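You operate a simulated robot arm through the tools that you are given. There is no shell and no other tool.

Carry out the task below with a simulated robot arm. There is one attempt and no reset: what you move stays moved.

Task
Load the yellow strap roll on the dispenser and brake it.
Fine: brake off while you load, collar into the core; the other roll stays.

The check looks at the end state, three seconds after you hand in, the way a careful person would. Anything else that was tipped, shoved, dropped, spilled or broken makes it a failure.

Robot
A 7-joint arm with a two-finger gripper, fixed in place. Base frame: the origin is on the floor under the middle of its stand, x ahead of it, y to its left, z up; the work surface is at about z = 800. Readings come in mm, degrees, newtons and seconds.
With the tool pointing down near the work surface it reaches from about 340 to 720 mm from the base axis. Its first joint turns from -66.0 to 66.0 degrees. Payload 2.45 kg.
Tool frame: the origin (TCP) lies between the finger pads and is the grasp point; the fingertips stand 26 mm ahead of it; z points along the fingers, y is the line along which they close. The gripper opens to 96 mm; its body begins 69 mm behind the TCP.
Orientation is that of the tool frame in the base frame, as a unit quaternion [x, y, z, w]. With the fingers straight down and closing along the base's y, the tool's x points along the base's -x, its y along +y and its z along -z.

Tools
- The arm moves only by the tool play_rows. Its arguments are lists of equal length, an entry for each row: "offset": the shift along the base's x, y, z in mm, a list of three; "delta_rot": the turn, a rotation vector about the base's x, y, z in rad, a list of three. In form: {"offset": [[tx, ty, tz], ...], "delta_rot": [[rx, ry, rz], ...]}. A call has 1 to 20 rows; each row is the pose to reach, as a shift and turn from the pose commanded when the call began. "grip" is the gripper command, from -1 (fully open) to 1 (shut), values between in proportion, set as the call begins (left out, the last holds). Each row takes 0.2 s and may step no farther than 50 mm and 8.6 degrees from the row before; otherwise, or with a gripper value out of range, the whole call is refused. A pose out of reach is approached as far as the arm can. The call stops where the force on the tool passes 70 N (or 10 N more than at its start, if that is more) or the arm is blocked; 0.2 s more then pass. Each finger travels about 50 mm/s and halts on what it meets, pressing with about 34 N; the grip force reading is that of the motor and also rises with nothing between the fingers. The clock runs only during rows and for 0.2 s after the last one: add rows that repeat a pose to give the fingers time. The reply holds the time, the measured pose of the TCP, the force on the tool along the base axes, the opening and the grip force, in the units named above and with some noise, with the torque about the TCP (base axes, N m) and any sound that the robot's microphone picked up.
- Cameras (640 x 400 px; columns grow to the right, rows downward): "scene" is fixed at [149.3, -396.8, 1421.7]; the picture's right is [0.89, -0.46, 0.00], its down [-0.31, -0.60, -0.74] and it looks along [0.34, 0.66, -0.67] (base axes); focal length 272 px, centre (320, 200). "wrist" rides on the gripper at [82, 3, -98] in the tool frame; the picture's right is [-0.04, 1.00, 0.00], its down [-0.73, -0.03, -0.68] and it looks along [-0.68, -0.03, 0.73] (tool axes); focal length 256 px, centre (320, 200). There is no depth. A picture from a camera that has moved, and an enlarged one, comes with that camera's place and axes in the base frame and with its lens. The place of the scene camera against the robot may be out by one fixed shift of up to 18 mm in any direction.
- capture(camera): a new picture of that camera. The clock stands still meanwhile.
- enlarge(camera, box): a new picture of the part [left, top, right, bottom] of that camera's present view, enlarged. The clock stands still meanwhile.
- job_done(): hands the job in; it is judged then, once.

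Places have to be worked out from the pictures, the camera data and where the tool is seen. Open the gripper and draw the arm clear of the work before you hand the job in, unless the task says otherwise.

The tools are called after "Request:" as name(argument=value, ...) on one line, values as JSON. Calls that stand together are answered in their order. play_rows: Moves the arm, as the interface text tells. Its arguments: {"type":"object","properties":{"offset":{"type":"array","items":{"type":"array","items":{"type":"number"}}},"delta_rot":{"type":"array","items":{"type":"array","items":{"type":"number"}}},"grip":{"type":"number"}},"required":["offset","delta_rot"]} The other tools are called the same way: capture (camera) takes a picture; enlarge (camera, box) takes an enlarged picture of a part of a camera's view; job_done () hands the job in.

At the start:

```text
time_s: 0.0
position: [458.6, -2.4, 1188.2]
tool_rot: [0.0, 1.0, 0.0, 0.0]
contact_force: [0.7, 0.2, -0.3]
moment: [-0.01, -0.02, -0.02]
opening: 95.9
gripper_force: 0.1
```

scene: 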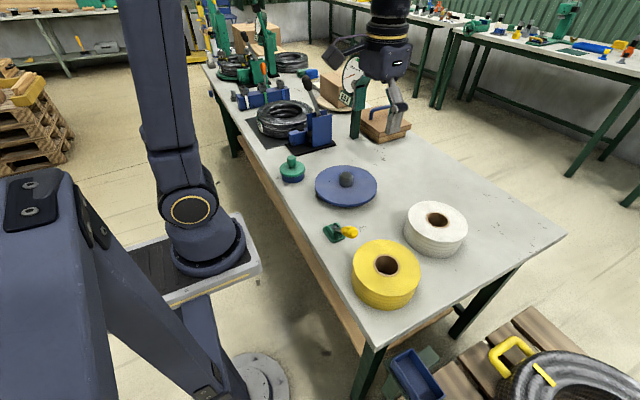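
wrist: 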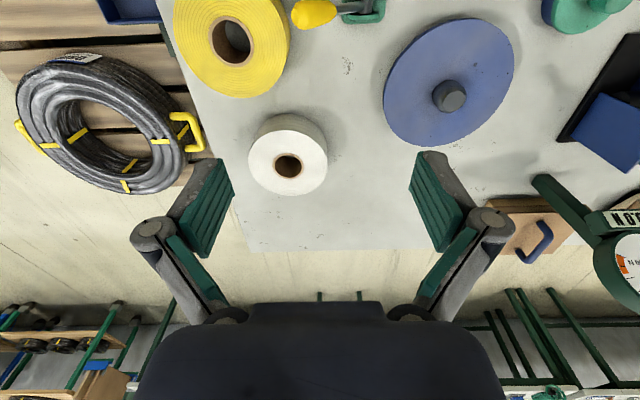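

The scene shows a yellow roll, a white roll, a blue dispenser disc with a hub, a small green item with a yellow handle (likely the brake) and a green knob piece (likely the collar). I'll take enlarged views to identify them.

Request:
enlarge(camera="scene", box=[260, 140, 480, 310])

Request:
enlarge(camera="wrist", box=[160, 0, 640, 220])

Request:
enlarge(camera="scene", box=[200, 30, 440, 190])

```text
2.35 times, centred on (370, 225) of scene
camera zoom: at [149.3, -396.8, 1421.7], right [0.89, -0.46, 0.0], down [-0.31, -0.6, -0.74], along [0.34, 0.66, -0.67], focal length 640 px, centre (202, 141)
```

zoom: 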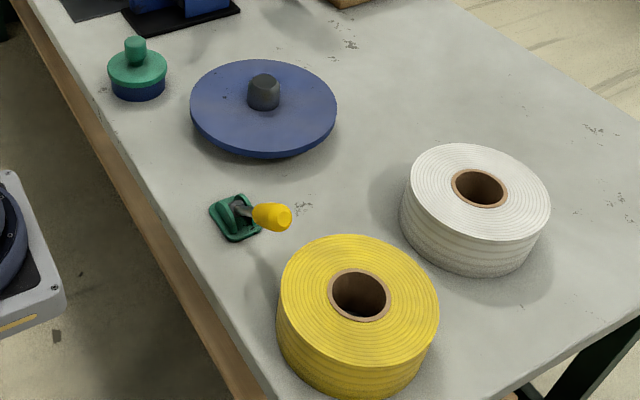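

```text
1.33 times, centred on (400, 110) of wrist
camera zoom: at [377.0, 0.7, 1286.9], right [0.04, 1.0, 0.0], down [0.73, -0.03, 0.68], along [0.68, -0.03, -0.73], focal length 341 px, centre (213, 320)
```

zoom: 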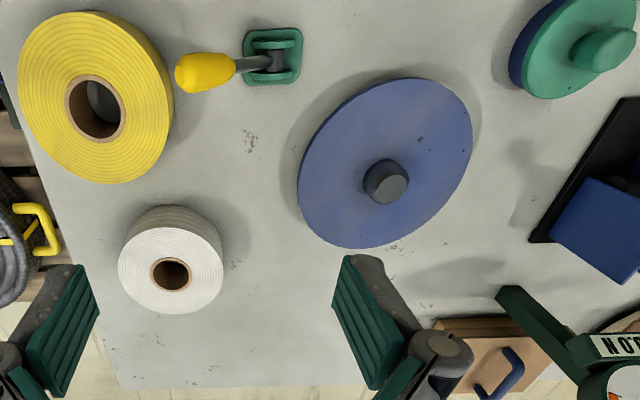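

```text
2.50 times, centred on (320, 110) of scene
camera zoom: at [149.3, -396.8, 1421.7], right [0.89, -0.46, 0.0], down [-0.31, -0.6, -0.74], along [0.34, 0.66, -0.67], focal length 680 px, centre (320, 425)
```

zoom: 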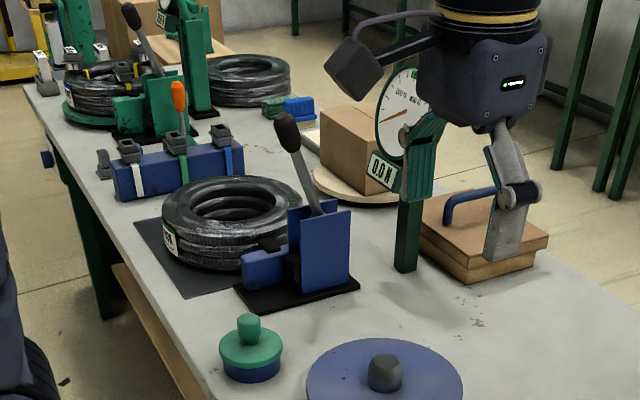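

From the wrist view I judge the disc hub to be near (556, 216), the yellow core near (453, -129) and the toggle lever near (436, 63). The collar looks to be near (437, 390). I'll yaw the tool 90° and stay high, so the wrist camera looks toward +y over the lever, disc and collar.

Request:
play_rows(offset=[[0, -10, -8], [0, -20, -16], [0, -30, -24], [0, -40, -32], [0, -50, -40], [0, -60, -48], [0, -70, -56], [0, -80, -64], [0, -90, -72], [0, -100, -80], [0, -110, -88], [0, -110, -88]], delta_rot=[[0, 0, 0.1428], [0, 0, 0.2856], [0, 0, 0.4284], [0, 0, 0.5712], [0, 0, 0.714], [0, 0, 0.8568], [0, 0, 0.9996], [0, 0, 1.1424], [0, 0, 1.2852], [0, 0, 1.428], [0, 0, 1.5708], [0, 0, 1.5708]])

```text
time_s: 2.6
position: [459.1, -111.7, 1101.7]
tool_rot: [0.708, -0.706, 0.0, -0.001]
contact_force: [-0.3, 0.4, -0.6]
moment: [0.03, 0.0, 0.01]
opening: 96.0
gripper_force: 0.0
```

The yaw went as planned and the tool is at (459, -112, 1102). Now I'll take pictures from here.

Request:
capture(camera="wrist")

Request:
capture(camera="scene")

```text
taken
camera wrist: at [455.0, -194.2, 1199.3], right [-1.0, 0.04, 0.0], down [0.03, 0.73, 0.68], along [0.03, 0.68, -0.73], focal length 256 px, centre (320, 200)
```

wrist: 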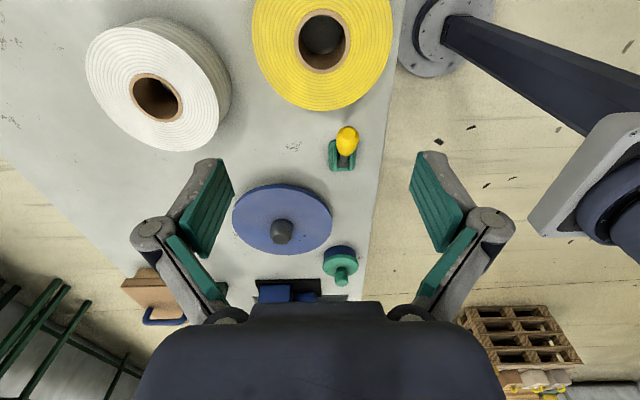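

```text
taken
```

scene: 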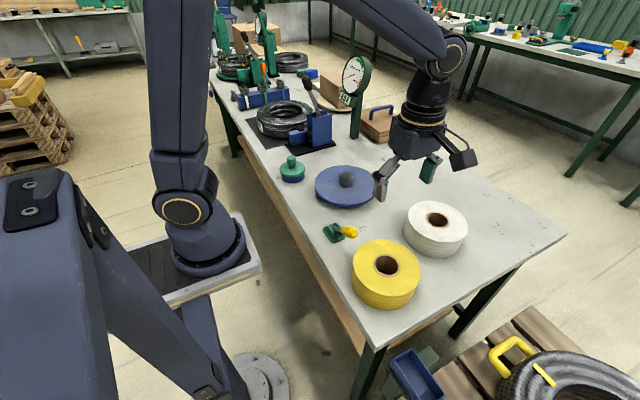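

Request:
enlarge(camera="wrist", box=[220, 110, 400, 300])

Request:
enlarge(camera="scene", box=[270, 145, 390, 250])

Request:
enlarge(camera="scene", box=[320, 190, 480, 320])

```text
2.11 times, centred on (310, 205) of wrist
camera zoom: at [455.0, -194.2, 1199.3], right [-1.0, 0.04, 0.0], down [0.03, 0.73, 0.68], along [0.03, 0.68, -0.73], focal length 539 px, centre (341, 190)
```

zoom: 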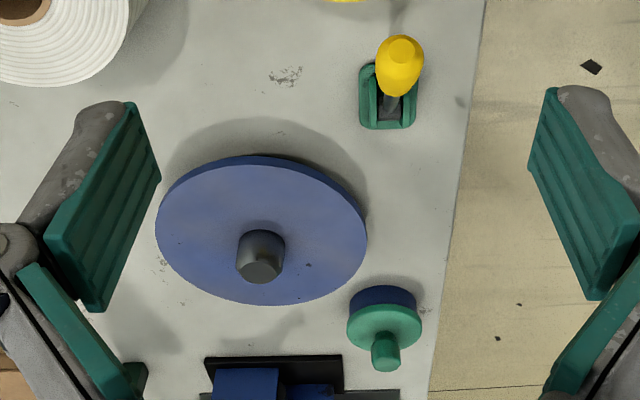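

```text
3.81 times, centred on (330, 198) of scene
camera zoom: at [149.3, -396.8, 1421.7], right [0.89, -0.46, 0.0], down [-0.31, -0.6, -0.74], along [0.34, 0.66, -0.67], focal length 1037 px, centre (282, 210)
```

zoom: 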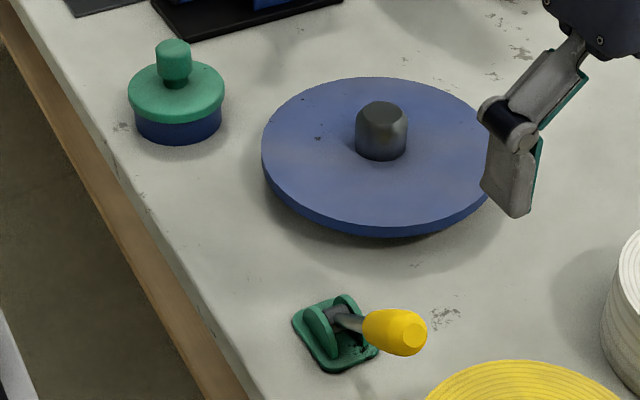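

```text
3.08 times, centred on (400, 255) of scene
camera zoom: at [149.3, -396.8, 1421.7], right [0.89, -0.46, 0.0], down [-0.31, -0.6, -0.74], along [0.34, 0.66, -0.67], focal length 837 px, centre (74, 31)
```

zoom: 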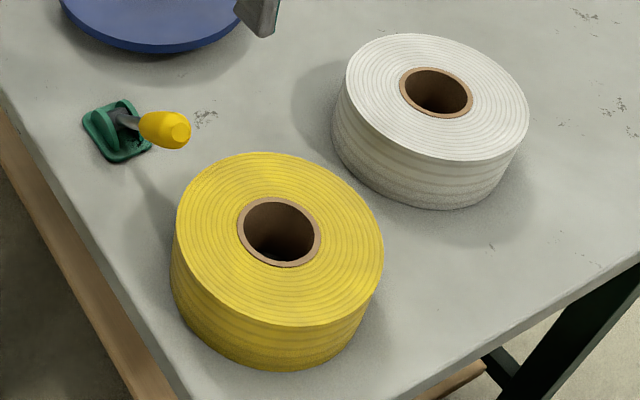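

The lever piece, turntable and collar stand are visible. Triangulating, the hub top is near (551, 213, 872), the disc top near z=835, and the roll is about 65 mm tall with a core of about 54 mm. I'll descend some to look closely at the lever.

Request:
play_rows(offset=[[-7, 0, -30], [-15, 0, -60], [-20, 0, -100], [-20, 0, -100]], delta_rot=[[0, 0, 0], [0, 0, 0], [0, 0, 0], [0, 0, 0]], grip=1)

Request:
enlarge(camera="wrist", box=[220, 100, 420, 300])

Request:
capture(camera="wrist")

Request:
capture(camera="scene")

```text
time_s: 3.6
position: [438.5, -112.5, 1000.5]
tool_rot: [0.708, -0.706, 0.0, 0.001]
contact_force: [0.2, -0.7, 0.2]
moment: [0.01, 0.0, 0.03]
opening: 0.0
gripper_force: 2.6
```

```text
2.00 times, centred on (320, 200) of wrist
camera zoom: at [434.0, -194.6, 1098.4], right [-1.0, 0.04, 0.0], down [0.03, 0.73, 0.68], along [0.03, 0.68, -0.73], focal length 512 px, centre (320, 200)
```

zoom: 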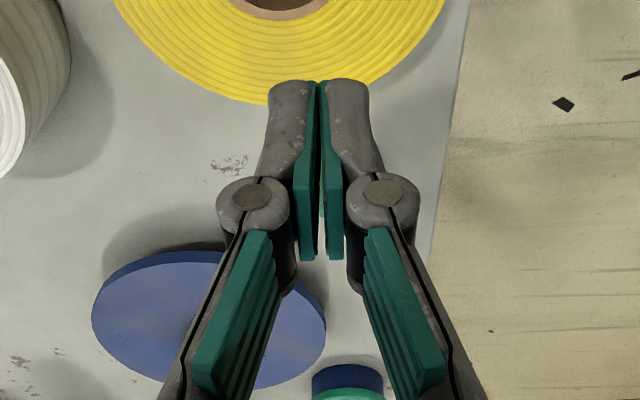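

```text
taken
camera wrist: at [434.0, -194.6, 1098.4], right [-1.0, 0.04, 0.0], down [0.03, 0.73, 0.68], along [0.03, 0.68, -0.73], focal length 256 px, centre (320, 200)
```

wrist: 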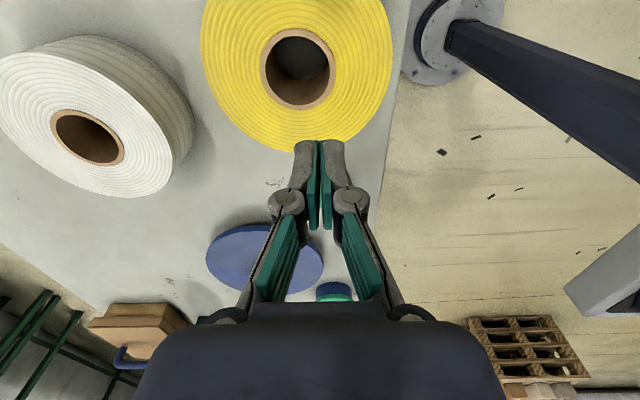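

```text
taken
```

scene: 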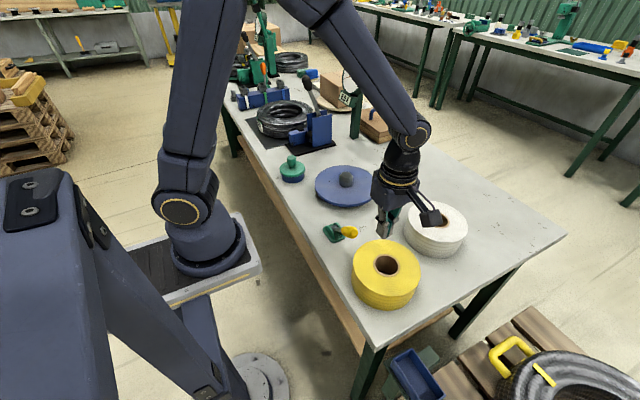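

Closed, the fingertips are about 30 mm wide, which suits gripping the 54 mm core from inside. They block the lever in this view, so I'll open the gripper and look again.

Request:
play_rows(offset=[[0, 10, -10], [0, 20, -20], [0, 30, -20], [0, 30, -20], [0, 30, -20]], delta_rot=[[0, 0, 0], [0, 0, 0], [0, 0, 0], [0, 0, 0], [0, 0, 0]], grip=-1)

Request:
capture(camera="wrist")

Request:
enlarge(camera="wrist", box=[240, 80, 400, 220])

```text
time_s: 4.8
position: [440.0, -81.2, 980.9]
tool_rot: [-0.707, 0.707, 0.0, 0.0]
contact_force: [-0.7, -0.3, 0.0]
moment: [-0.01, 0.02, 0.0]
opening: 96.2
gripper_force: 0.1
```

```text
taken
camera wrist: at [435.4, -163.9, 1079.5], right [-1.0, 0.04, 0.0], down [0.03, 0.73, 0.68], along [0.03, 0.68, -0.73], focal length 256 px, centre (320, 200)
```

wrist: 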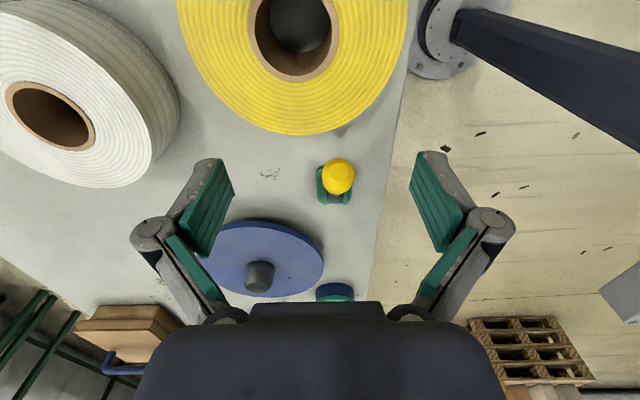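

```text
2.86 times, centred on (320, 150) of wrist
camera zoom: at [435.4, -163.9, 1079.5], right [-1.0, 0.04, 0.0], down [0.03, 0.73, 0.68], along [0.03, 0.68, -0.73], focal length 731 px, centre (320, 343)
```

zoom: 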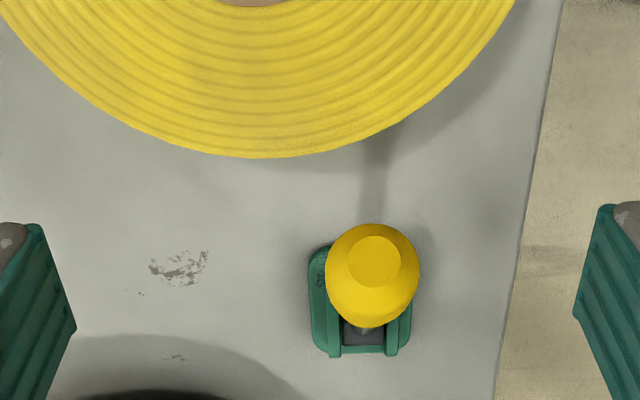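

The lever leans toward -y at roughly 40° elevation, with the knob end near (424, -30, 900) and the pivot near (425, 63, 830). I'll look for brake markings in enlarged scene views of the lever and the dispenser.

Request:
enlarge(camera="scene", box=[315, 215, 365, 250])

Request:
enlarge(camera="scene", box=[305, 155, 385, 215])

Request:
enlarge(camera="scene", box=[270, 145, 315, 190])

```text
11.43 times, centred on (340, 232) of scene
camera zoom: at [149.4, -396.8, 1421.7], right [0.89, -0.46, 0.0], down [-0.31, -0.6, -0.74], along [0.34, 0.66, -0.67], focal length 3110 px, centre (91, -171)
```

zoom: 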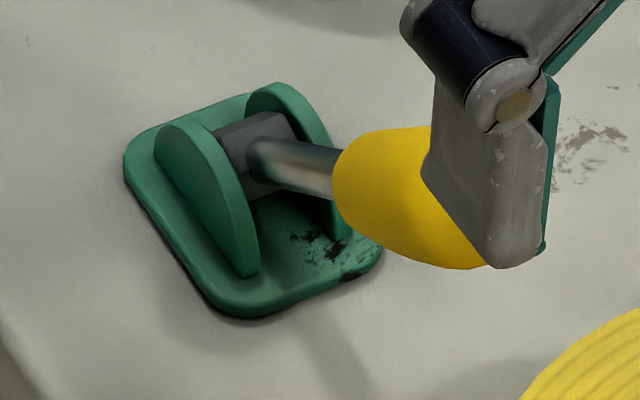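

```text
6.67 times, centred on (345, 185) of scene
camera zoom: at [149.4, -396.8, 1421.7], right [0.89, -0.46, 0.0], down [-0.31, -0.6, -0.74], along [0.34, 0.66, -0.67], focal length 1814 px, centre (153, 300)
```

zoom: 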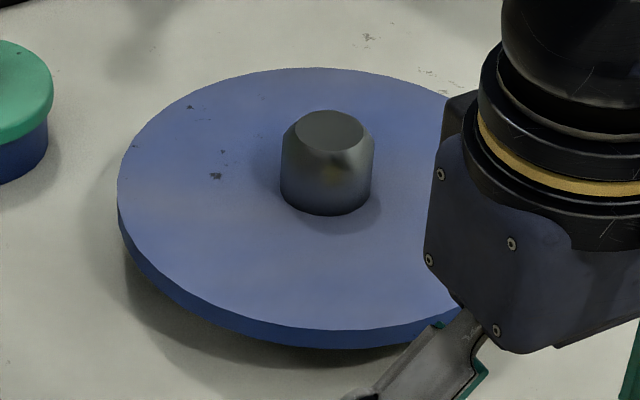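

```text
8.89 times, centred on (292, 168) of scene
camera zoom: at [149.4, -396.8, 1421.7], right [0.89, -0.46, 0.0], down [-0.31, -0.6, -0.74], along [0.34, 0.66, -0.67], focal length 2419 px, centre (564, 489)
```

zoom: 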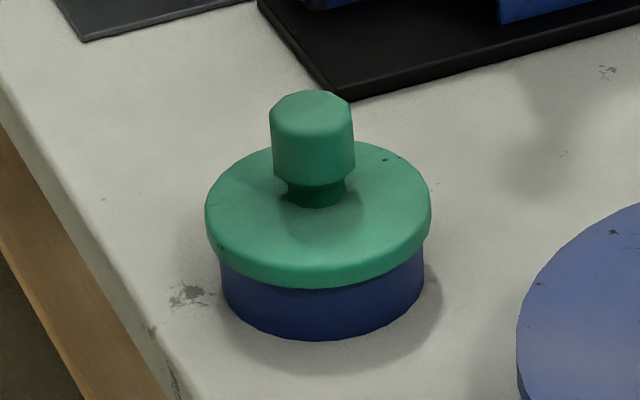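

There are no markings on the lever, so I'll find the brake state by a physical test: gripping the hub lightly and twisting to feel whether it turns freely. I'll first move to a spot where the camera sees the hub centrally, so I can refine its position.

Request:
play_rows(offset=[[20, 40, 10], [40, 80, 20], [60, 120, 20], [80, 160, 20], [100, 190, 20], [111, 201, 20], [111, 201, 20]], delta_rot=[[0, 0, 0], [0, 0, 0], [0, 0, 0], [0, 0, 0], [0, 0, 0], [0, 0, 0], [0, 0, 0]])

Request:
capture(camera="wrist")

Request:
enlarge(camera="wrist", box=[220, 110, 420, 290])

```text
time_s: 6.4
position: [550.1, 119.9, 1000.0]
tool_rot: [0.707, -0.707, 0.0, 0.0]
contact_force: [0.2, -0.1, -0.4]
moment: [-0.02, -0.02, 0.02]
opening: 96.2
gripper_force: 0.2
```

```text
taken
camera wrist: at [545.9, 37.6, 1099.0], right [-1.0, 0.04, 0.0], down [0.03, 0.73, 0.68], along [0.03, 0.68, -0.73], focal length 256 px, centre (320, 200)
```

wrist: 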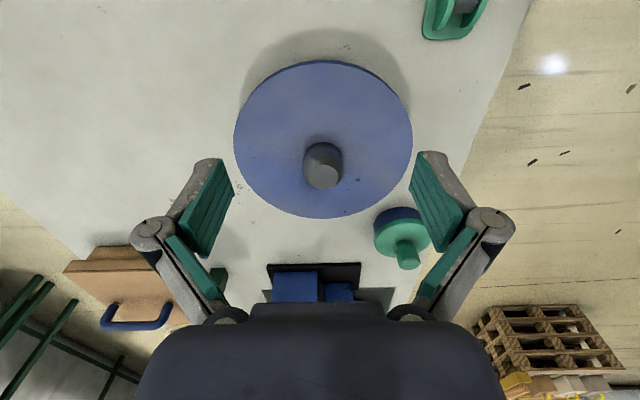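

```text
2.22 times, centred on (320, 200) of wrist
camera zoom: at [545.9, 37.6, 1099.0], right [-1.0, 0.04, 0.0], down [0.03, 0.73, 0.68], along [0.03, 0.68, -0.73], focal length 569 px, centre (320, 200)
```

zoom: 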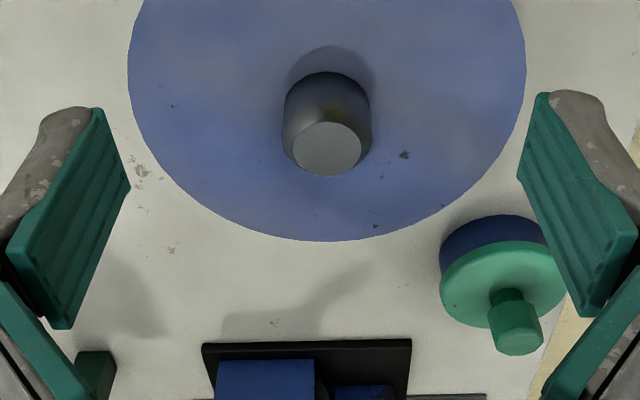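

The hub centre refines to about (550, 213.5) with a diameter of about 46 mm. I'll move above it and descend with open fingers to TCP z≈872, leaving the tips about 10 mm above the disc.

Request:
play_rows(offset=[[0.3, 35, 0], [0.6, 70, 0], [0.9, 94.9, 0], [0.9, 94.9, -40], [0.9, 94.9, -80], [0.9, 94.9, -105], [0.9, 94.9, -127], [0.9, 94.9, -127]], delta_rot=[[0, 0, 0], [0, 0, 0], [0, 0, 0], [0, 0, 0], [0, 0, 0], [0, 0, 0], [0, 0, 0], [0, 0, 0]])

Request:
capture(camera="wrist")

Request:
enlarge(camera="scene", box=[290, 120, 410, 225])

```text
time_s: 8.2
position: [550.5, 214.5, 873.7]
tool_rot: [0.707, -0.707, 0.0, 0.0]
contact_force: [0.1, -0.2, 0.3]
moment: [0.02, 0.01, -0.01]
opening: 96.3
gripper_force: 0.1
```

```text
taken
camera wrist: at [547.7, 131.5, 972.4], right [-1.0, 0.04, 0.0], down [0.03, 0.73, 0.68], along [0.03, 0.68, -0.73], focal length 256 px, centre (320, 200)
```

wrist: 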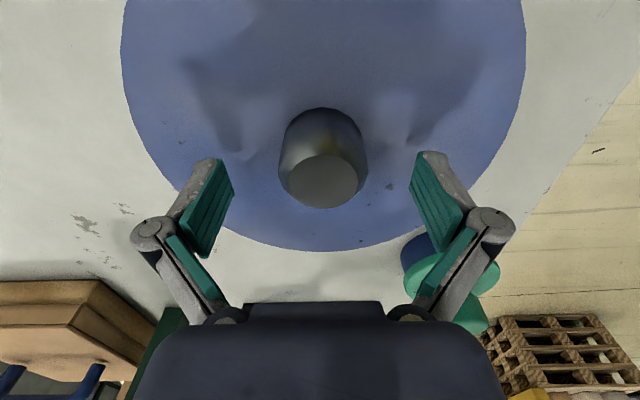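

```text
3.81 times, centred on (350, 172) of scene
camera zoom: at [149.4, -396.8, 1421.7], right [0.89, -0.46, 0.0], down [-0.31, -0.6, -0.74], along [0.34, 0.66, -0.67], focal length 1037 px, centre (206, 305)
```

zoom: 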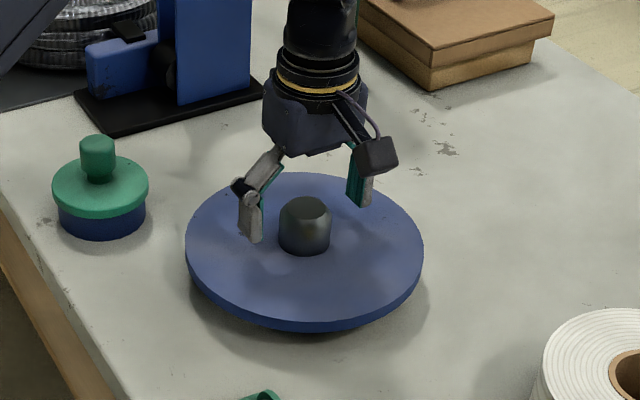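

The tips straddle the hub well, with the hub about 1 mm off centre. I'll nudge the tool to centre, close gently on the hub and let it settle before twisting.

Request:
play_rows(offset=[[-1.2, -1.5, -2], [-1.2, -1.5, -2], [-1.2, -1.5, -2], [-1.2, -1.5, -2], [-1.2, -1.5, -2]], delta_rot=[[0, 0, 0], [0, 0, 0], [0, 0, 0], [0, 0, 0], [0, 0, 0]], grip=0.1)

```text
time_s: 9.4
position: [550.1, 211.9, 871.0]
tool_rot: [0.707, -0.707, -0.001, 0.001]
contact_force: [-5.5, -0.2, 2.6]
moment: [-0.01, 0.21, -0.03]
opening: 45.4
gripper_force: 45.1
```

The fingers hold the hub at 45.4 mm opening, with a small side force. Now I'll twist slowly by about 6° and read the torque.

Request:
play_rows(offset=[[0, 0, 0], [0, 0, 0], [0, 0, 0]], delta_rot=[[0, 0, 0.03], [0, 0, 0.06], [0, 0, 0.1]])

Request:
enlarge(camera="scene", box=[290, 120, 410, 225])

```text
time_s: 10.2
position: [549.9, 211.9, 871.3]
tool_rot: [0.742, -0.67, 0.0, 0.0]
contact_force: [-7.6, 3.6, 4.8]
moment: [0.47, 0.31, -0.33]
opening: 45.9
gripper_force: 44.7
```

```text
3.81 times, centred on (350, 172) of scene
camera zoom: at [149.1, -396.8, 1421.7], right [0.89, -0.46, 0.0], down [-0.31, -0.6, -0.74], along [0.34, 0.66, -0.67], focal length 1037 px, centre (206, 305)
```

zoom: 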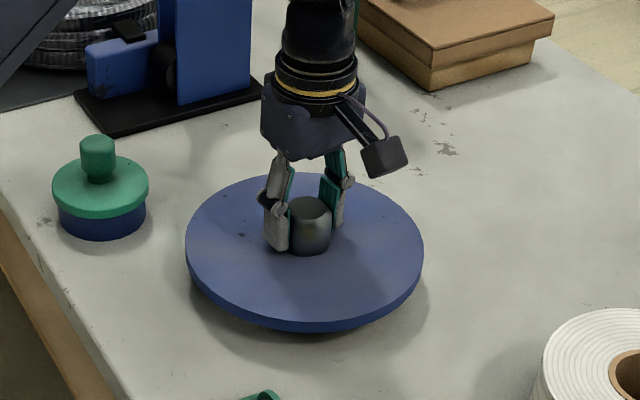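

The torque rose to about 0.33 N·m, suggesting resistance. I'll zoom on the disc specks to see whether the disc actually turned.

Request:
enlarge(camera="scene", box=[305, 155, 385, 215])

Request:
capture(camera="wrist")

```text
6.67 times, centred on (345, 185) of scene
camera zoom: at [149.1, -396.8, 1421.7], right [0.89, -0.46, 0.0], down [-0.31, -0.6, -0.74], along [0.34, 0.66, -0.67], focal length 1814 px, centre (153, 300)
```

zoom: 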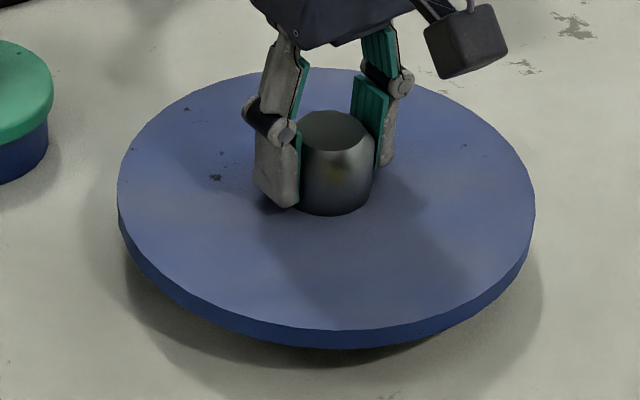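

```text
taken
camera wrist: at [554.1, 131.0, 970.3], right [-1.0, -0.06, 0.0], down [-0.05, 0.73, 0.68], along [-0.04, 0.68, -0.73], focal length 256 px, centre (320, 200)
```

wrist: 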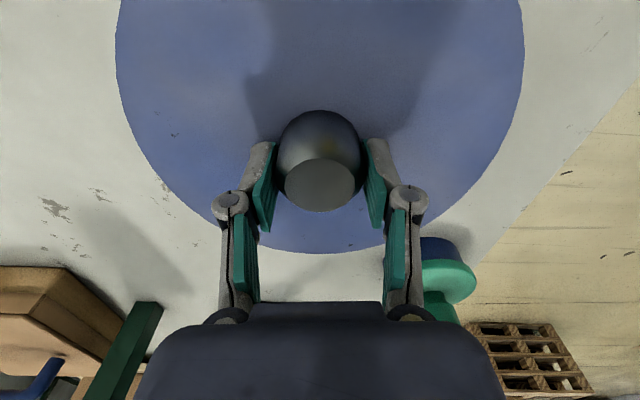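

The specks moved slightly, so it's ambiguous. I'll twist further and compare torque and speck movement.

Request:
play_rows(offset=[[0, 0, 0], [0, 0, 0], [0, 0, 0], [0, 0, 0], [0, 0, 0]], delta_rot=[[0, 0, 0.06], [0, 0, 0.12], [0, 0, 0.18], [0, 0, 0.24], [0, 0, 0.3]])

Request:
enlarge(camera="scene", box=[305, 155, 385, 215])

```text
time_s: 11.4
position: [550.8, 211.9, 870.6]
tool_rot: [0.835, -0.55, -0.001, 0.001]
contact_force: [-5.0, -1.8, -1.5]
moment: [0.41, 0.29, -0.38]
opening: 45.6
gripper_force: 44.9
```

```text
6.67 times, centred on (345, 185) of scene
camera zoom: at [149.2, -396.9, 1421.7], right [0.89, -0.46, 0.0], down [-0.31, -0.6, -0.74], along [0.34, 0.66, -0.67], focal length 1814 px, centre (153, 300)
```

zoom: 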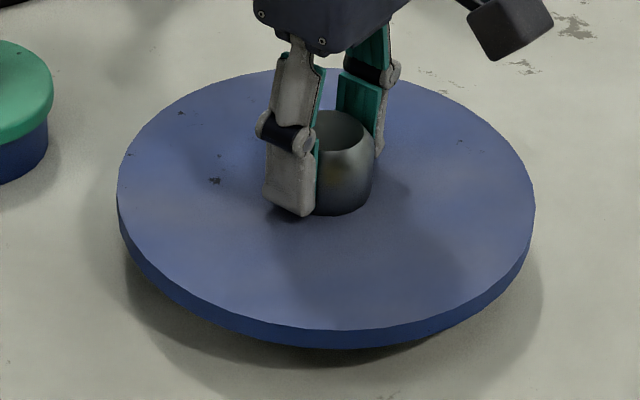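

After 23° of tool twist the fingers slipped and the disc only crept about 4°, with the torque saturating near 0.38 N·m. That indicates the brake is on with the lever leaning to -y. I'll release the hub, rise and go above the lever knob to swing it off, then repeat the twist test.

Request:
play_rows(offset=[[0, 0, 0], [0, 0, 0], [0, 0, 0], [0, 0, 40], [0, 0, 80], [0, 0, 128.8], [-20, -36, 128.8], [-42, -72, 128.8], [-63, -108, 128.8], [-84, -145, 128.8], [-105, -181, 128.8], [-125.3, -217, 128.8], [-125.3, -217, 128.8]], delta_rot=[[0, 0, 0], [0, 0, 0], [0, 0, 0], [0, 0, 0], [0, 0, 0], [0, 0, 0], [0, 0, -0.08], [0, 0, -0.16], [0, 0, -0.24], [0, 0, -0.32], [0, 0, -0.4], [0, 0, -0.4], [0, 0, -0.4]], grip=-1)

Request:
capture(camera="wrist")

Request:
capture(camera="scene")

```text
time_s: 14.2
position: [425.2, -5.9, 999.6]
tool_rot: [-0.707, 0.707, -0.001, 0.001]
contact_force: [-0.5, 0.1, 0.1]
moment: [0.0, 0.0, 0.01]
opening: 96.2
gripper_force: 0.0
```

```text
taken
camera wrist: at [420.3, -87.0, 1099.6], right [-1.0, 0.04, 0.0], down [0.03, 0.73, 0.68], along [0.03, 0.68, -0.73], focal length 256 px, centre (320, 200)
```

wrist: 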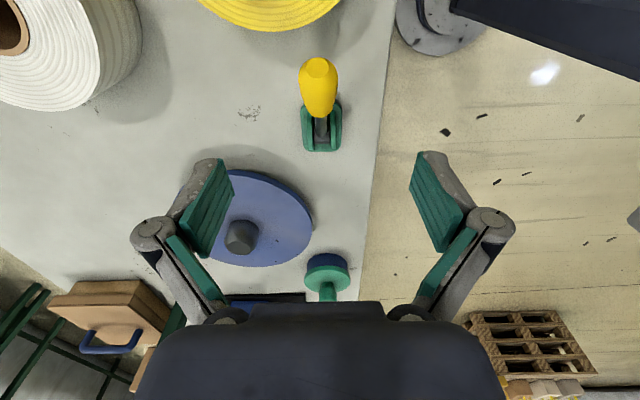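

```text
taken
```

scene: 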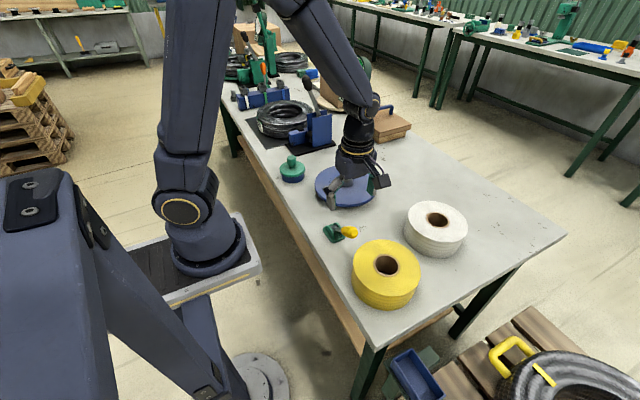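

Request:
enlarge(camera="wrist", box=[270, 40, 370, 165])

Request:
enlarge(camera="scene", box=[310, 195, 380, 250])

```text
3.20 times, centred on (320, 102) of wrist
camera zoom: at [420.3, -87.0, 1099.6], right [-1.0, 0.04, 0.0], down [0.03, 0.73, 0.68], along [0.03, 0.68, -0.73], focal length 819 px, centre (320, 512)
```

zoom: 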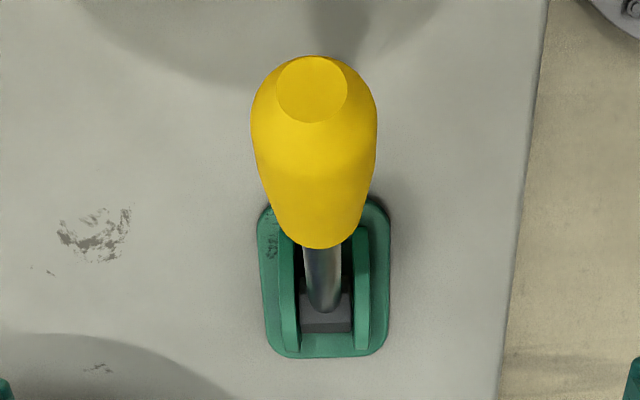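

```text
7.27 times, centred on (345, 222) of scene
camera zoom: at [149.3, -396.8, 1421.7], right [0.89, -0.46, 0.0], down [-0.31, -0.6, -0.74], along [0.34, 0.66, -0.67], focal length 1979 px, centre (138, 36)
```

zoom: 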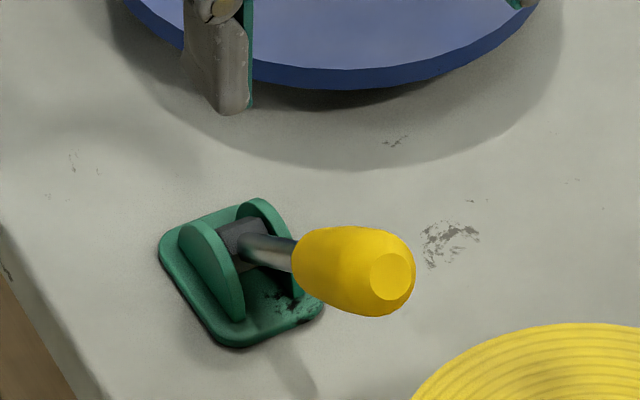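

The knob end sits at about (425, -31, 900) and the pivot near (424.5, 66, 822), an elevation of about 39°. I'll narrow the opening and descend to straddle the knob at about 88 mm from the pivot.

Request:
play_rows(offset=[[0.6, 2.4, 0], [0.6, 2.4, -30], [0.6, 2.4, -60], [0.6, 2.4, -90], [0.6, 2.4, -110], [0.6, 2.4, -123], [0.6, 2.4, -123]], delta_rot=[[0, 0, 0], [0, 0, 0], [0, 0, 0], [0, 0, 0], [0, 0, 0], [0, 0, 0], [0, 0, 0]], grip=-0.35)

Request:
capture(camera="wrist")

Request:
enlarge(camera="scene", box=[290, 170, 410, 260])

```text
time_s: 15.8
position: [425.8, -2.9, 875.7]
tool_rot: [0.708, -0.707, 0.0, 0.0]
contact_force: [0.0, -0.3, 0.3]
moment: [0.01, 0.02, 0.03]
opening: 64.8
gripper_force: 0.1
```

```text
taken
camera wrist: at [422.1, -84.4, 975.5], right [-1.0, 0.04, 0.0], down [0.03, 0.73, 0.68], along [0.03, 0.68, -0.73], focal length 256 px, centre (320, 200)
```

wrist: 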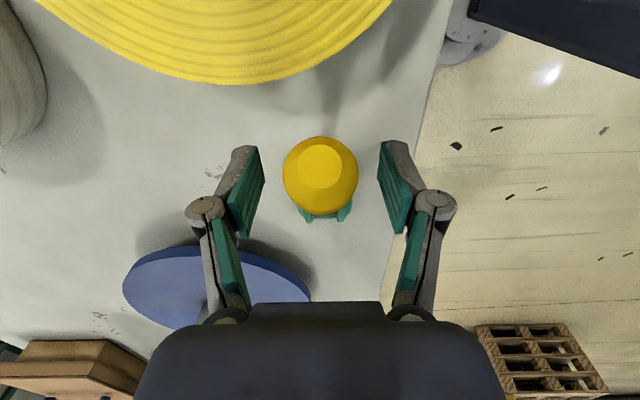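

```text
4.44 times, centred on (350, 215) of scene
camera zoom: at [149.4, -396.8, 1421.7], right [0.89, -0.46, 0.0], down [-0.31, -0.6, -0.74], along [0.34, 0.66, -0.67], focal length 1209 px, centre (187, 133)
```

zoom: 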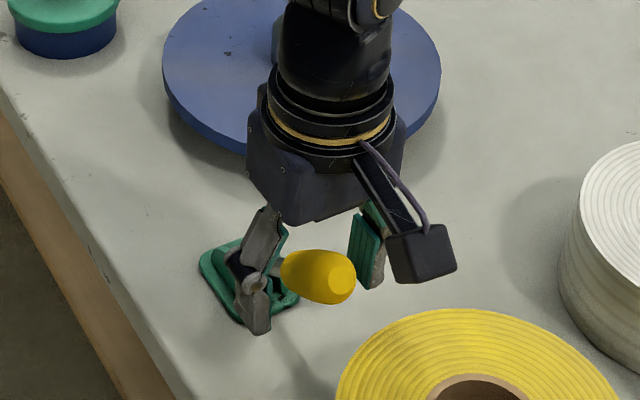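

The fingers straddle the knob evenly. I'll close on it and check.

Request:
play_rows(offset=[[0, 0, 0], [0, 0, 0], [0, 0, 0], [0, 0, 0], [0, 0, 0]], delta_rot=[[0, 0, 0], [0, 0, 0], [0, 0, 0], [0, 0, 0], [0, 0, 0]], grip=0.6)

```text
time_s: 17.0
position: [425.6, -2.5, 876.4]
tool_rot: [0.707, -0.707, -0.001, 0.001]
contact_force: [-7.6, 0.8, 1.8]
moment: [-0.03, -0.04, -0.04]
opening: 28.2
gripper_force: 45.3
```

The knob is held at 28 mm opening. I'll swing it up by the first 10° along the arc and watch forces.

Request:
play_rows(offset=[[0, 2.4, 3.0], [0, 5.0, 5.8], [0, 7.7, 8.5], [0, 10.6, 11.1]], delta_rot=[[0, 0, 0], [0, 0, 0], [0, 0, 0], [0, 0, 0]])

```text
time_s: 18.0
position: [425.2, 7.7, 888.6]
tool_rot: [-0.707, 0.708, 0.0, -0.002]
contact_force: [-5.2, -9.4, -9.5]
moment: [-1.12, -0.01, -0.07]
opening: 28.0
gripper_force: 44.8
```

The lever moves with about 13 N of resistance. I'll continue on the arc to near vertical.

Request:
play_rows(offset=[[0, 3.8, 3.0], [0, 7.6, 5.95], [0, 12.1, 8.8], [0, 16.7, 11.55], [0, 21.6, 13.9], [0, 26.5, 16.0]], delta_rot=[[0, 0, 0], [0, 0, 0], [0, 0, 0], [0, 0, 0], [0, 0, 0], [0, 0, 0]])

Request:
enlarge(camera="scene", box=[290, 170, 410, 260])

Request:
capture(camera="wrist")

```text
time_s: 19.4
position: [425.9, 34.2, 904.5]
tool_rot: [0.708, -0.706, 0.0, 0.0]
contact_force: [-7.4, -11.5, 3.1]
moment: [-0.79, -0.04, 0.01]
opening: 27.9
gripper_force: 44.3
```

```text
4.44 times, centred on (350, 215) of scene
camera zoom: at [149.1, -397.1, 1421.7], right [0.89, -0.46, 0.0], down [-0.31, -0.6, -0.74], along [0.34, 0.66, -0.67], focal length 1209 px, centre (187, 133)
```

zoom: 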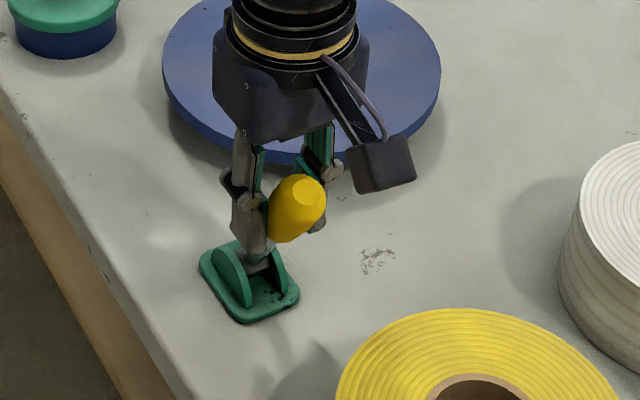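

```text
taken
camera wrist: at [421.1, -46.9, 1002.8], right [-1.0, 0.04, 0.0], down [0.03, 0.73, 0.68], along [0.03, 0.68, -0.73], focal length 256 px, centre (320, 200)
```

wrist: 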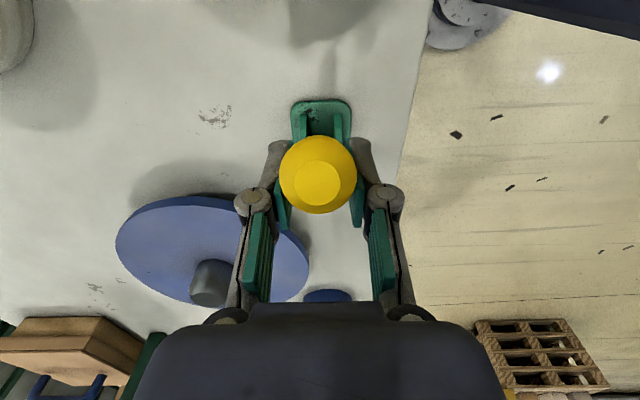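

The lever is following and is near 70°. I'll continue through vertical toward the other side.

Request:
play_rows(offset=[[0, 5.1, 1.7], [0, 10.2, 3.2], [0, 15.4, 4.3], [0, 20.8, 5.2], [0, 26.1, 5.7], [0, 31.5, 5.8], [0, 36.9, 5.7], [0, 42.2, 5.2]], delta_rot=[[0, 0, 0], [0, 0, 0], [0, 0, 0], [0, 0, 0], [0, 0, 0], [0, 0, 0], [0, 0, 0], [0, 0, 0]])

Request:
enlarge(camera="scene", box=[290, 170, 410, 260])

```text
time_s: 21.2
position: [424.9, 76.5, 909.2]
tool_rot: [0.707, -0.707, 0.0, 0.001]
contact_force: [0.1, 0.5, 0.5]
moment: [0.04, 0.01, 0.01]
opening: 19.4
gripper_force: 0.1
```

```text
4.44 times, centred on (350, 215) of scene
camera zoom: at [149.3, -396.8, 1421.7], right [0.89, -0.46, 0.0], down [-0.31, -0.6, -0.74], along [0.34, 0.66, -0.67], focal length 1209 px, centre (187, 133)
```

zoom: 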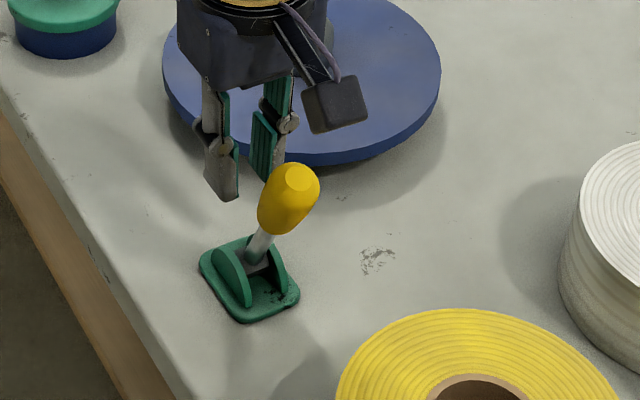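

The knob slipped out of the pads; the lever stands at roughly 75–80°, held by friction. I'll look at it from the wrist to get its present angle.

Request:
capture(camera="wrist")

Request:
enlarge(camera="scene", box=[310, 195, 380, 250])

```text
taken
camera wrist: at [420.8, -4.9, 1008.3], right [-1.0, 0.04, 0.0], down [0.03, 0.73, 0.68], along [0.03, 0.68, -0.73], focal length 256 px, centre (320, 200)
```

wrist: 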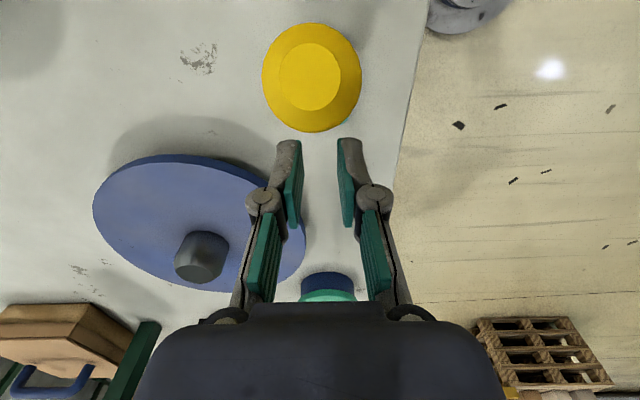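

```text
7.27 times, centred on (345, 222) of scene
camera zoom: at [149.3, -396.8, 1421.7], right [0.89, -0.46, 0.0], down [-0.31, -0.6, -0.74], along [0.34, 0.66, -0.67], focal length 1979 px, centre (138, 36)
```

zoom: 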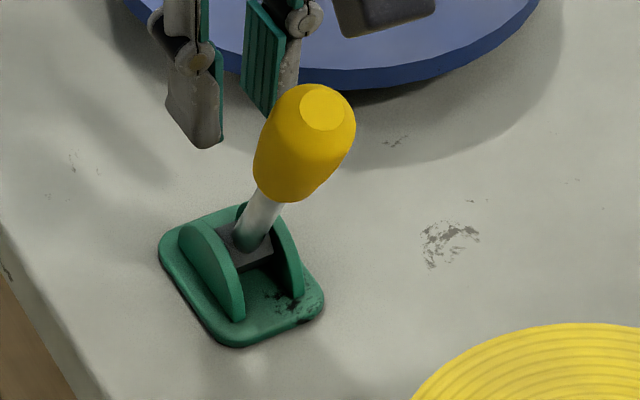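

The lever is at about 67° and stays there by friction. I'll close the fingers, go over the top and come down on its -y side, then push it in +y with the closed fingertips.

Request:
play_rows(offset=[[0, 0, 45], [0, 0, 92], [0, -35, 92], [0, -70, 92], [0, -103, 92], [0, -103, 50], [0, -103, 15], [0, -103, -3], [0, -103, -3]], delta_rot=[[0, 0, 0], [0, 0, 0], [0, 0, 0], [0, 0, 0], [0, 0, 0], [0, 0, 0], [0, 0, 0], [0, 0, 0], [0, 0, 0]], grip=1)

Request:
enlarge(camera="scene", box=[290, 170, 410, 260])

Request:
capture(camera="wrist")

```text
time_s: 23.2
position: [423.6, -27.4, 906.1]
tool_rot: [0.707, -0.707, -0.001, -0.001]
contact_force: [0.0, 0.4, -0.1]
moment: [0.0, 0.03, 0.0]
opening: 0.1
gripper_force: 28.1
```

```text
4.44 times, centred on (350, 215) of scene
camera zoom: at [149.4, -396.8, 1421.7], right [0.89, -0.46, 0.0], down [-0.31, -0.6, -0.74], along [0.34, 0.66, -0.67], focal length 1209 px, centre (187, 133)
```

zoom: 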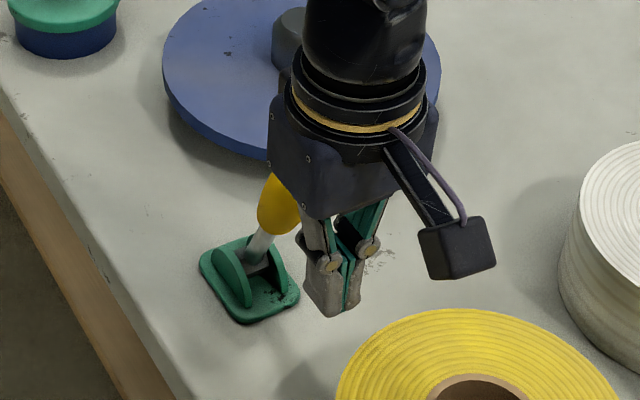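

```text
taken
camera wrist: at [419.5, -108.9, 1004.9], right [-1.0, 0.04, 0.0], down [0.03, 0.73, 0.68], along [0.03, 0.68, -0.73], focal length 256 px, centre (320, 200)
```

wrist: 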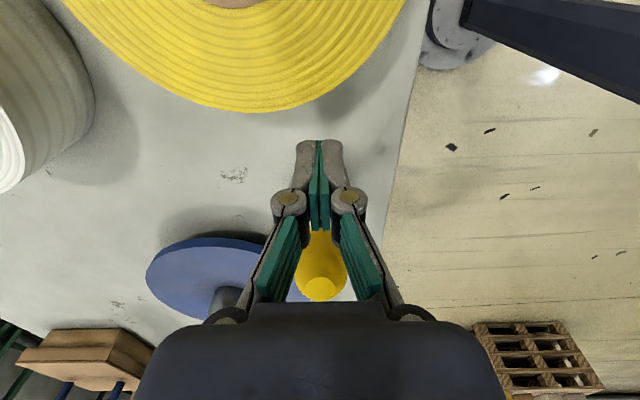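

The closed fingers are behind the knob on its -y side. I'll raise a bit so contact is by the fingertips and push +y in small steps.

Request:
play_rows(offset=[[0, 0, 19], [0, 12, 19], [0, 24, 19], [0, 30, 19], [0, 35, 19], [0, 40, 19]], delta_rot=[[0, 0, 0], [0, 0, 0], [0, 0, 0], [0, 0, 0], [0, 0, 0], [0, 0, 0]])

```text
time_s: 24.6
position: [424.8, 14.1, 925.1]
tool_rot: [0.708, -0.707, -0.001, 0.0]
contact_force: [0.5, -1.2, 0.5]
moment: [0.05, 0.03, -0.04]
opening: 0.1
gripper_force: 29.1
```

There's little force so far at y=14. I'll continue pushing toward vertical.

Request:
play_rows(offset=[[0, 5, 0], [0, 10, 0], [0, 15, 0], [0, 20, 0], [0, 25, 0]], delta_rot=[[0, 0, 0], [0, 0, 0], [0, 0, 0], [0, 0, 0], [0, 0, 0]])

Request:
enlarge(camera="scene", box=[290, 170, 410, 260])

Request:
capture(camera="wrist")

```text
time_s: 25.8
position: [424.9, 38.6, 926.2]
tool_rot: [0.707, -0.707, 0.0, 0.001]
contact_force: [0.0, -8.4, 2.6]
moment: [0.01, -0.07, 0.0]
opening: 5.9
gripper_force: 28.3
```

```text
4.44 times, centred on (350, 215) of scene
camera zoom: at [149.3, -397.1, 1421.7], right [0.89, -0.46, 0.0], down [-0.31, -0.6, -0.74], along [0.34, 0.66, -0.67], focal length 1209 px, centre (187, 133)
```

zoom: 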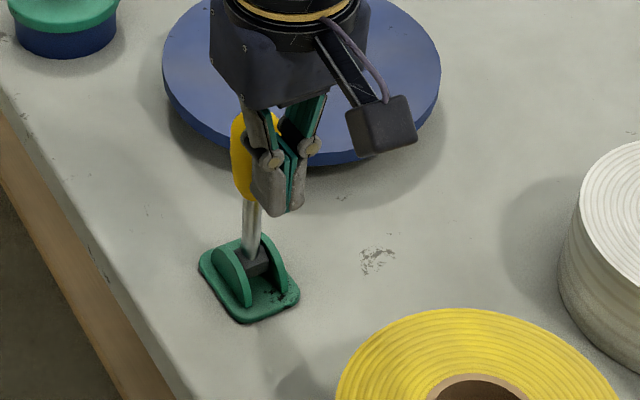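

```text
taken
camera wrist: at [420.8, -43.7, 1024.5], right [-1.0, 0.04, 0.0], down [0.03, 0.73, 0.68], along [0.03, 0.68, -0.74], focal length 256 px, centre (320, 200)
```

wrist: 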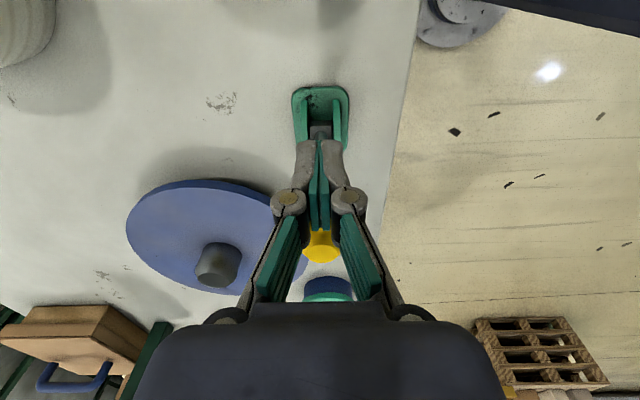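

The lever is near vertical with about 8 N of push. I'll continue +y while lowering slightly.

Request:
play_rows(offset=[[0, 5, -1], [0, 10, -3], [0, 15, -5], [0, 20, -7], [0, 25, -9]], delta_rot=[[0, 0, 0], [0, 0, 0], [0, 0, 0], [0, 0, 0], [0, 0, 0]])

Request:
enlarge(camera="scene", box=[290, 170, 410, 260])

```text
time_s: 26.4
position: [424.4, 37.8, 922.3]
tool_rot: [-0.703, 0.712, -0.004, -0.008]
contact_force: [-0.2, -8.2, -0.1]
moment: [-0.01, -0.02, -0.02]
opening: 5.9
gripper_force: 28.5
stopped in row 3: the force on the tool passed its limit at 78 N (the readings are from after the stop); the commanded pose is now the measured one
```

```text
4.44 times, centred on (350, 215) of scene
camera zoom: at [149.4, -397.0, 1421.6], right [0.89, -0.46, 0.0], down [-0.31, -0.6, -0.74], along [0.34, 0.66, -0.67], focal length 1209 px, centre (187, 133)
```

zoom: 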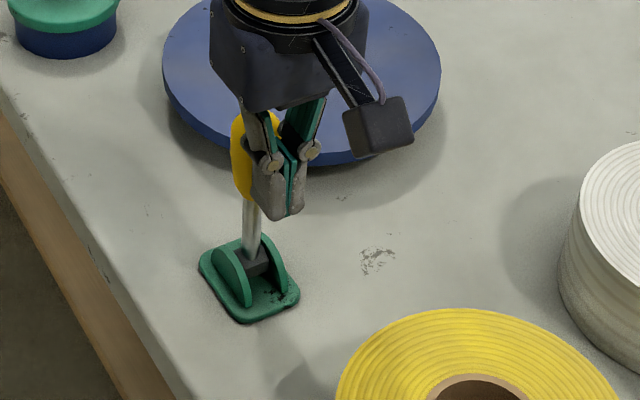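

The lever hit its end stop near upright (force limit tripped at 78 N), so its two positions are leaning to -y and upright. I'll back off, square the tool up, rise and inspect the lever.

Request:
play_rows(offset=[[0, -15, 0], [0, -30, 10], [0, -45, 45], [0, -45, 80], [0, -45, 80]], delta_rot=[[0, 0, 0], [0.008, -0.003, 0.006], [0.017, -0.0057, 0.0127], [0.017, -0.0057, 0.0127], [0.017, -0.0057, 0.0127]])

Request:
capture(camera="wrist")

Request:
enlarge(camera="scene", box=[290, 170, 410, 260])

```text
time_s: 27.6
position: [424.9, -5.3, 1004.1]
tool_rot: [0.708, -0.706, -0.001, -0.002]
contact_force: [-0.2, -0.3, 0.3]
moment: [-0.03, -0.01, -0.04]
opening: 0.0
gripper_force: 28.6
```

```text
taken
camera wrist: at [421.6, -88.6, 1101.9], right [-1.0, 0.04, 0.0], down [0.03, 0.73, 0.68], along [0.03, 0.68, -0.73], focal length 256 px, centre (320, 200)
```

wrist: 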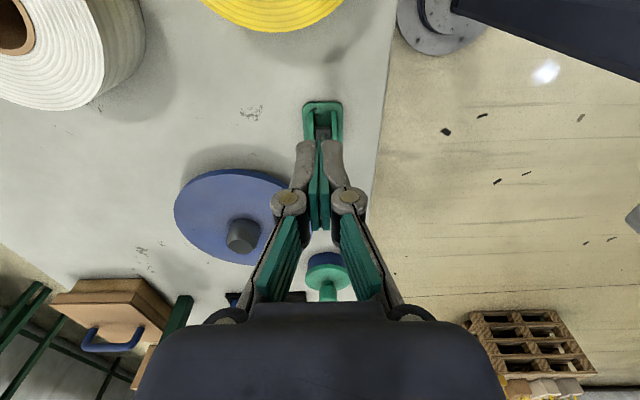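

```text
4.44 times, centred on (350, 215) of scene
camera zoom: at [149.3, -396.8, 1421.7], right [0.89, -0.46, 0.0], down [-0.31, -0.6, -0.74], along [0.34, 0.66, -0.67], focal length 1209 px, centre (187, 133)
```

zoom: 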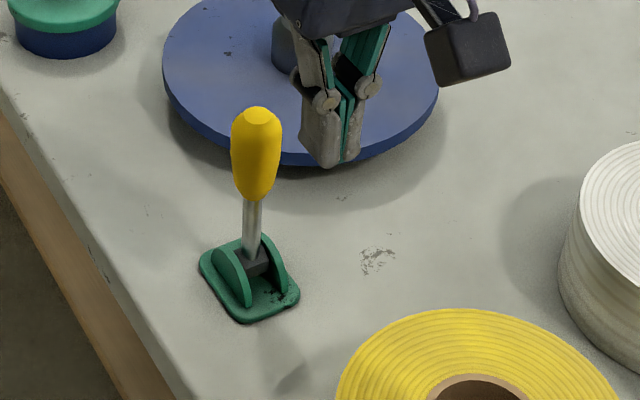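

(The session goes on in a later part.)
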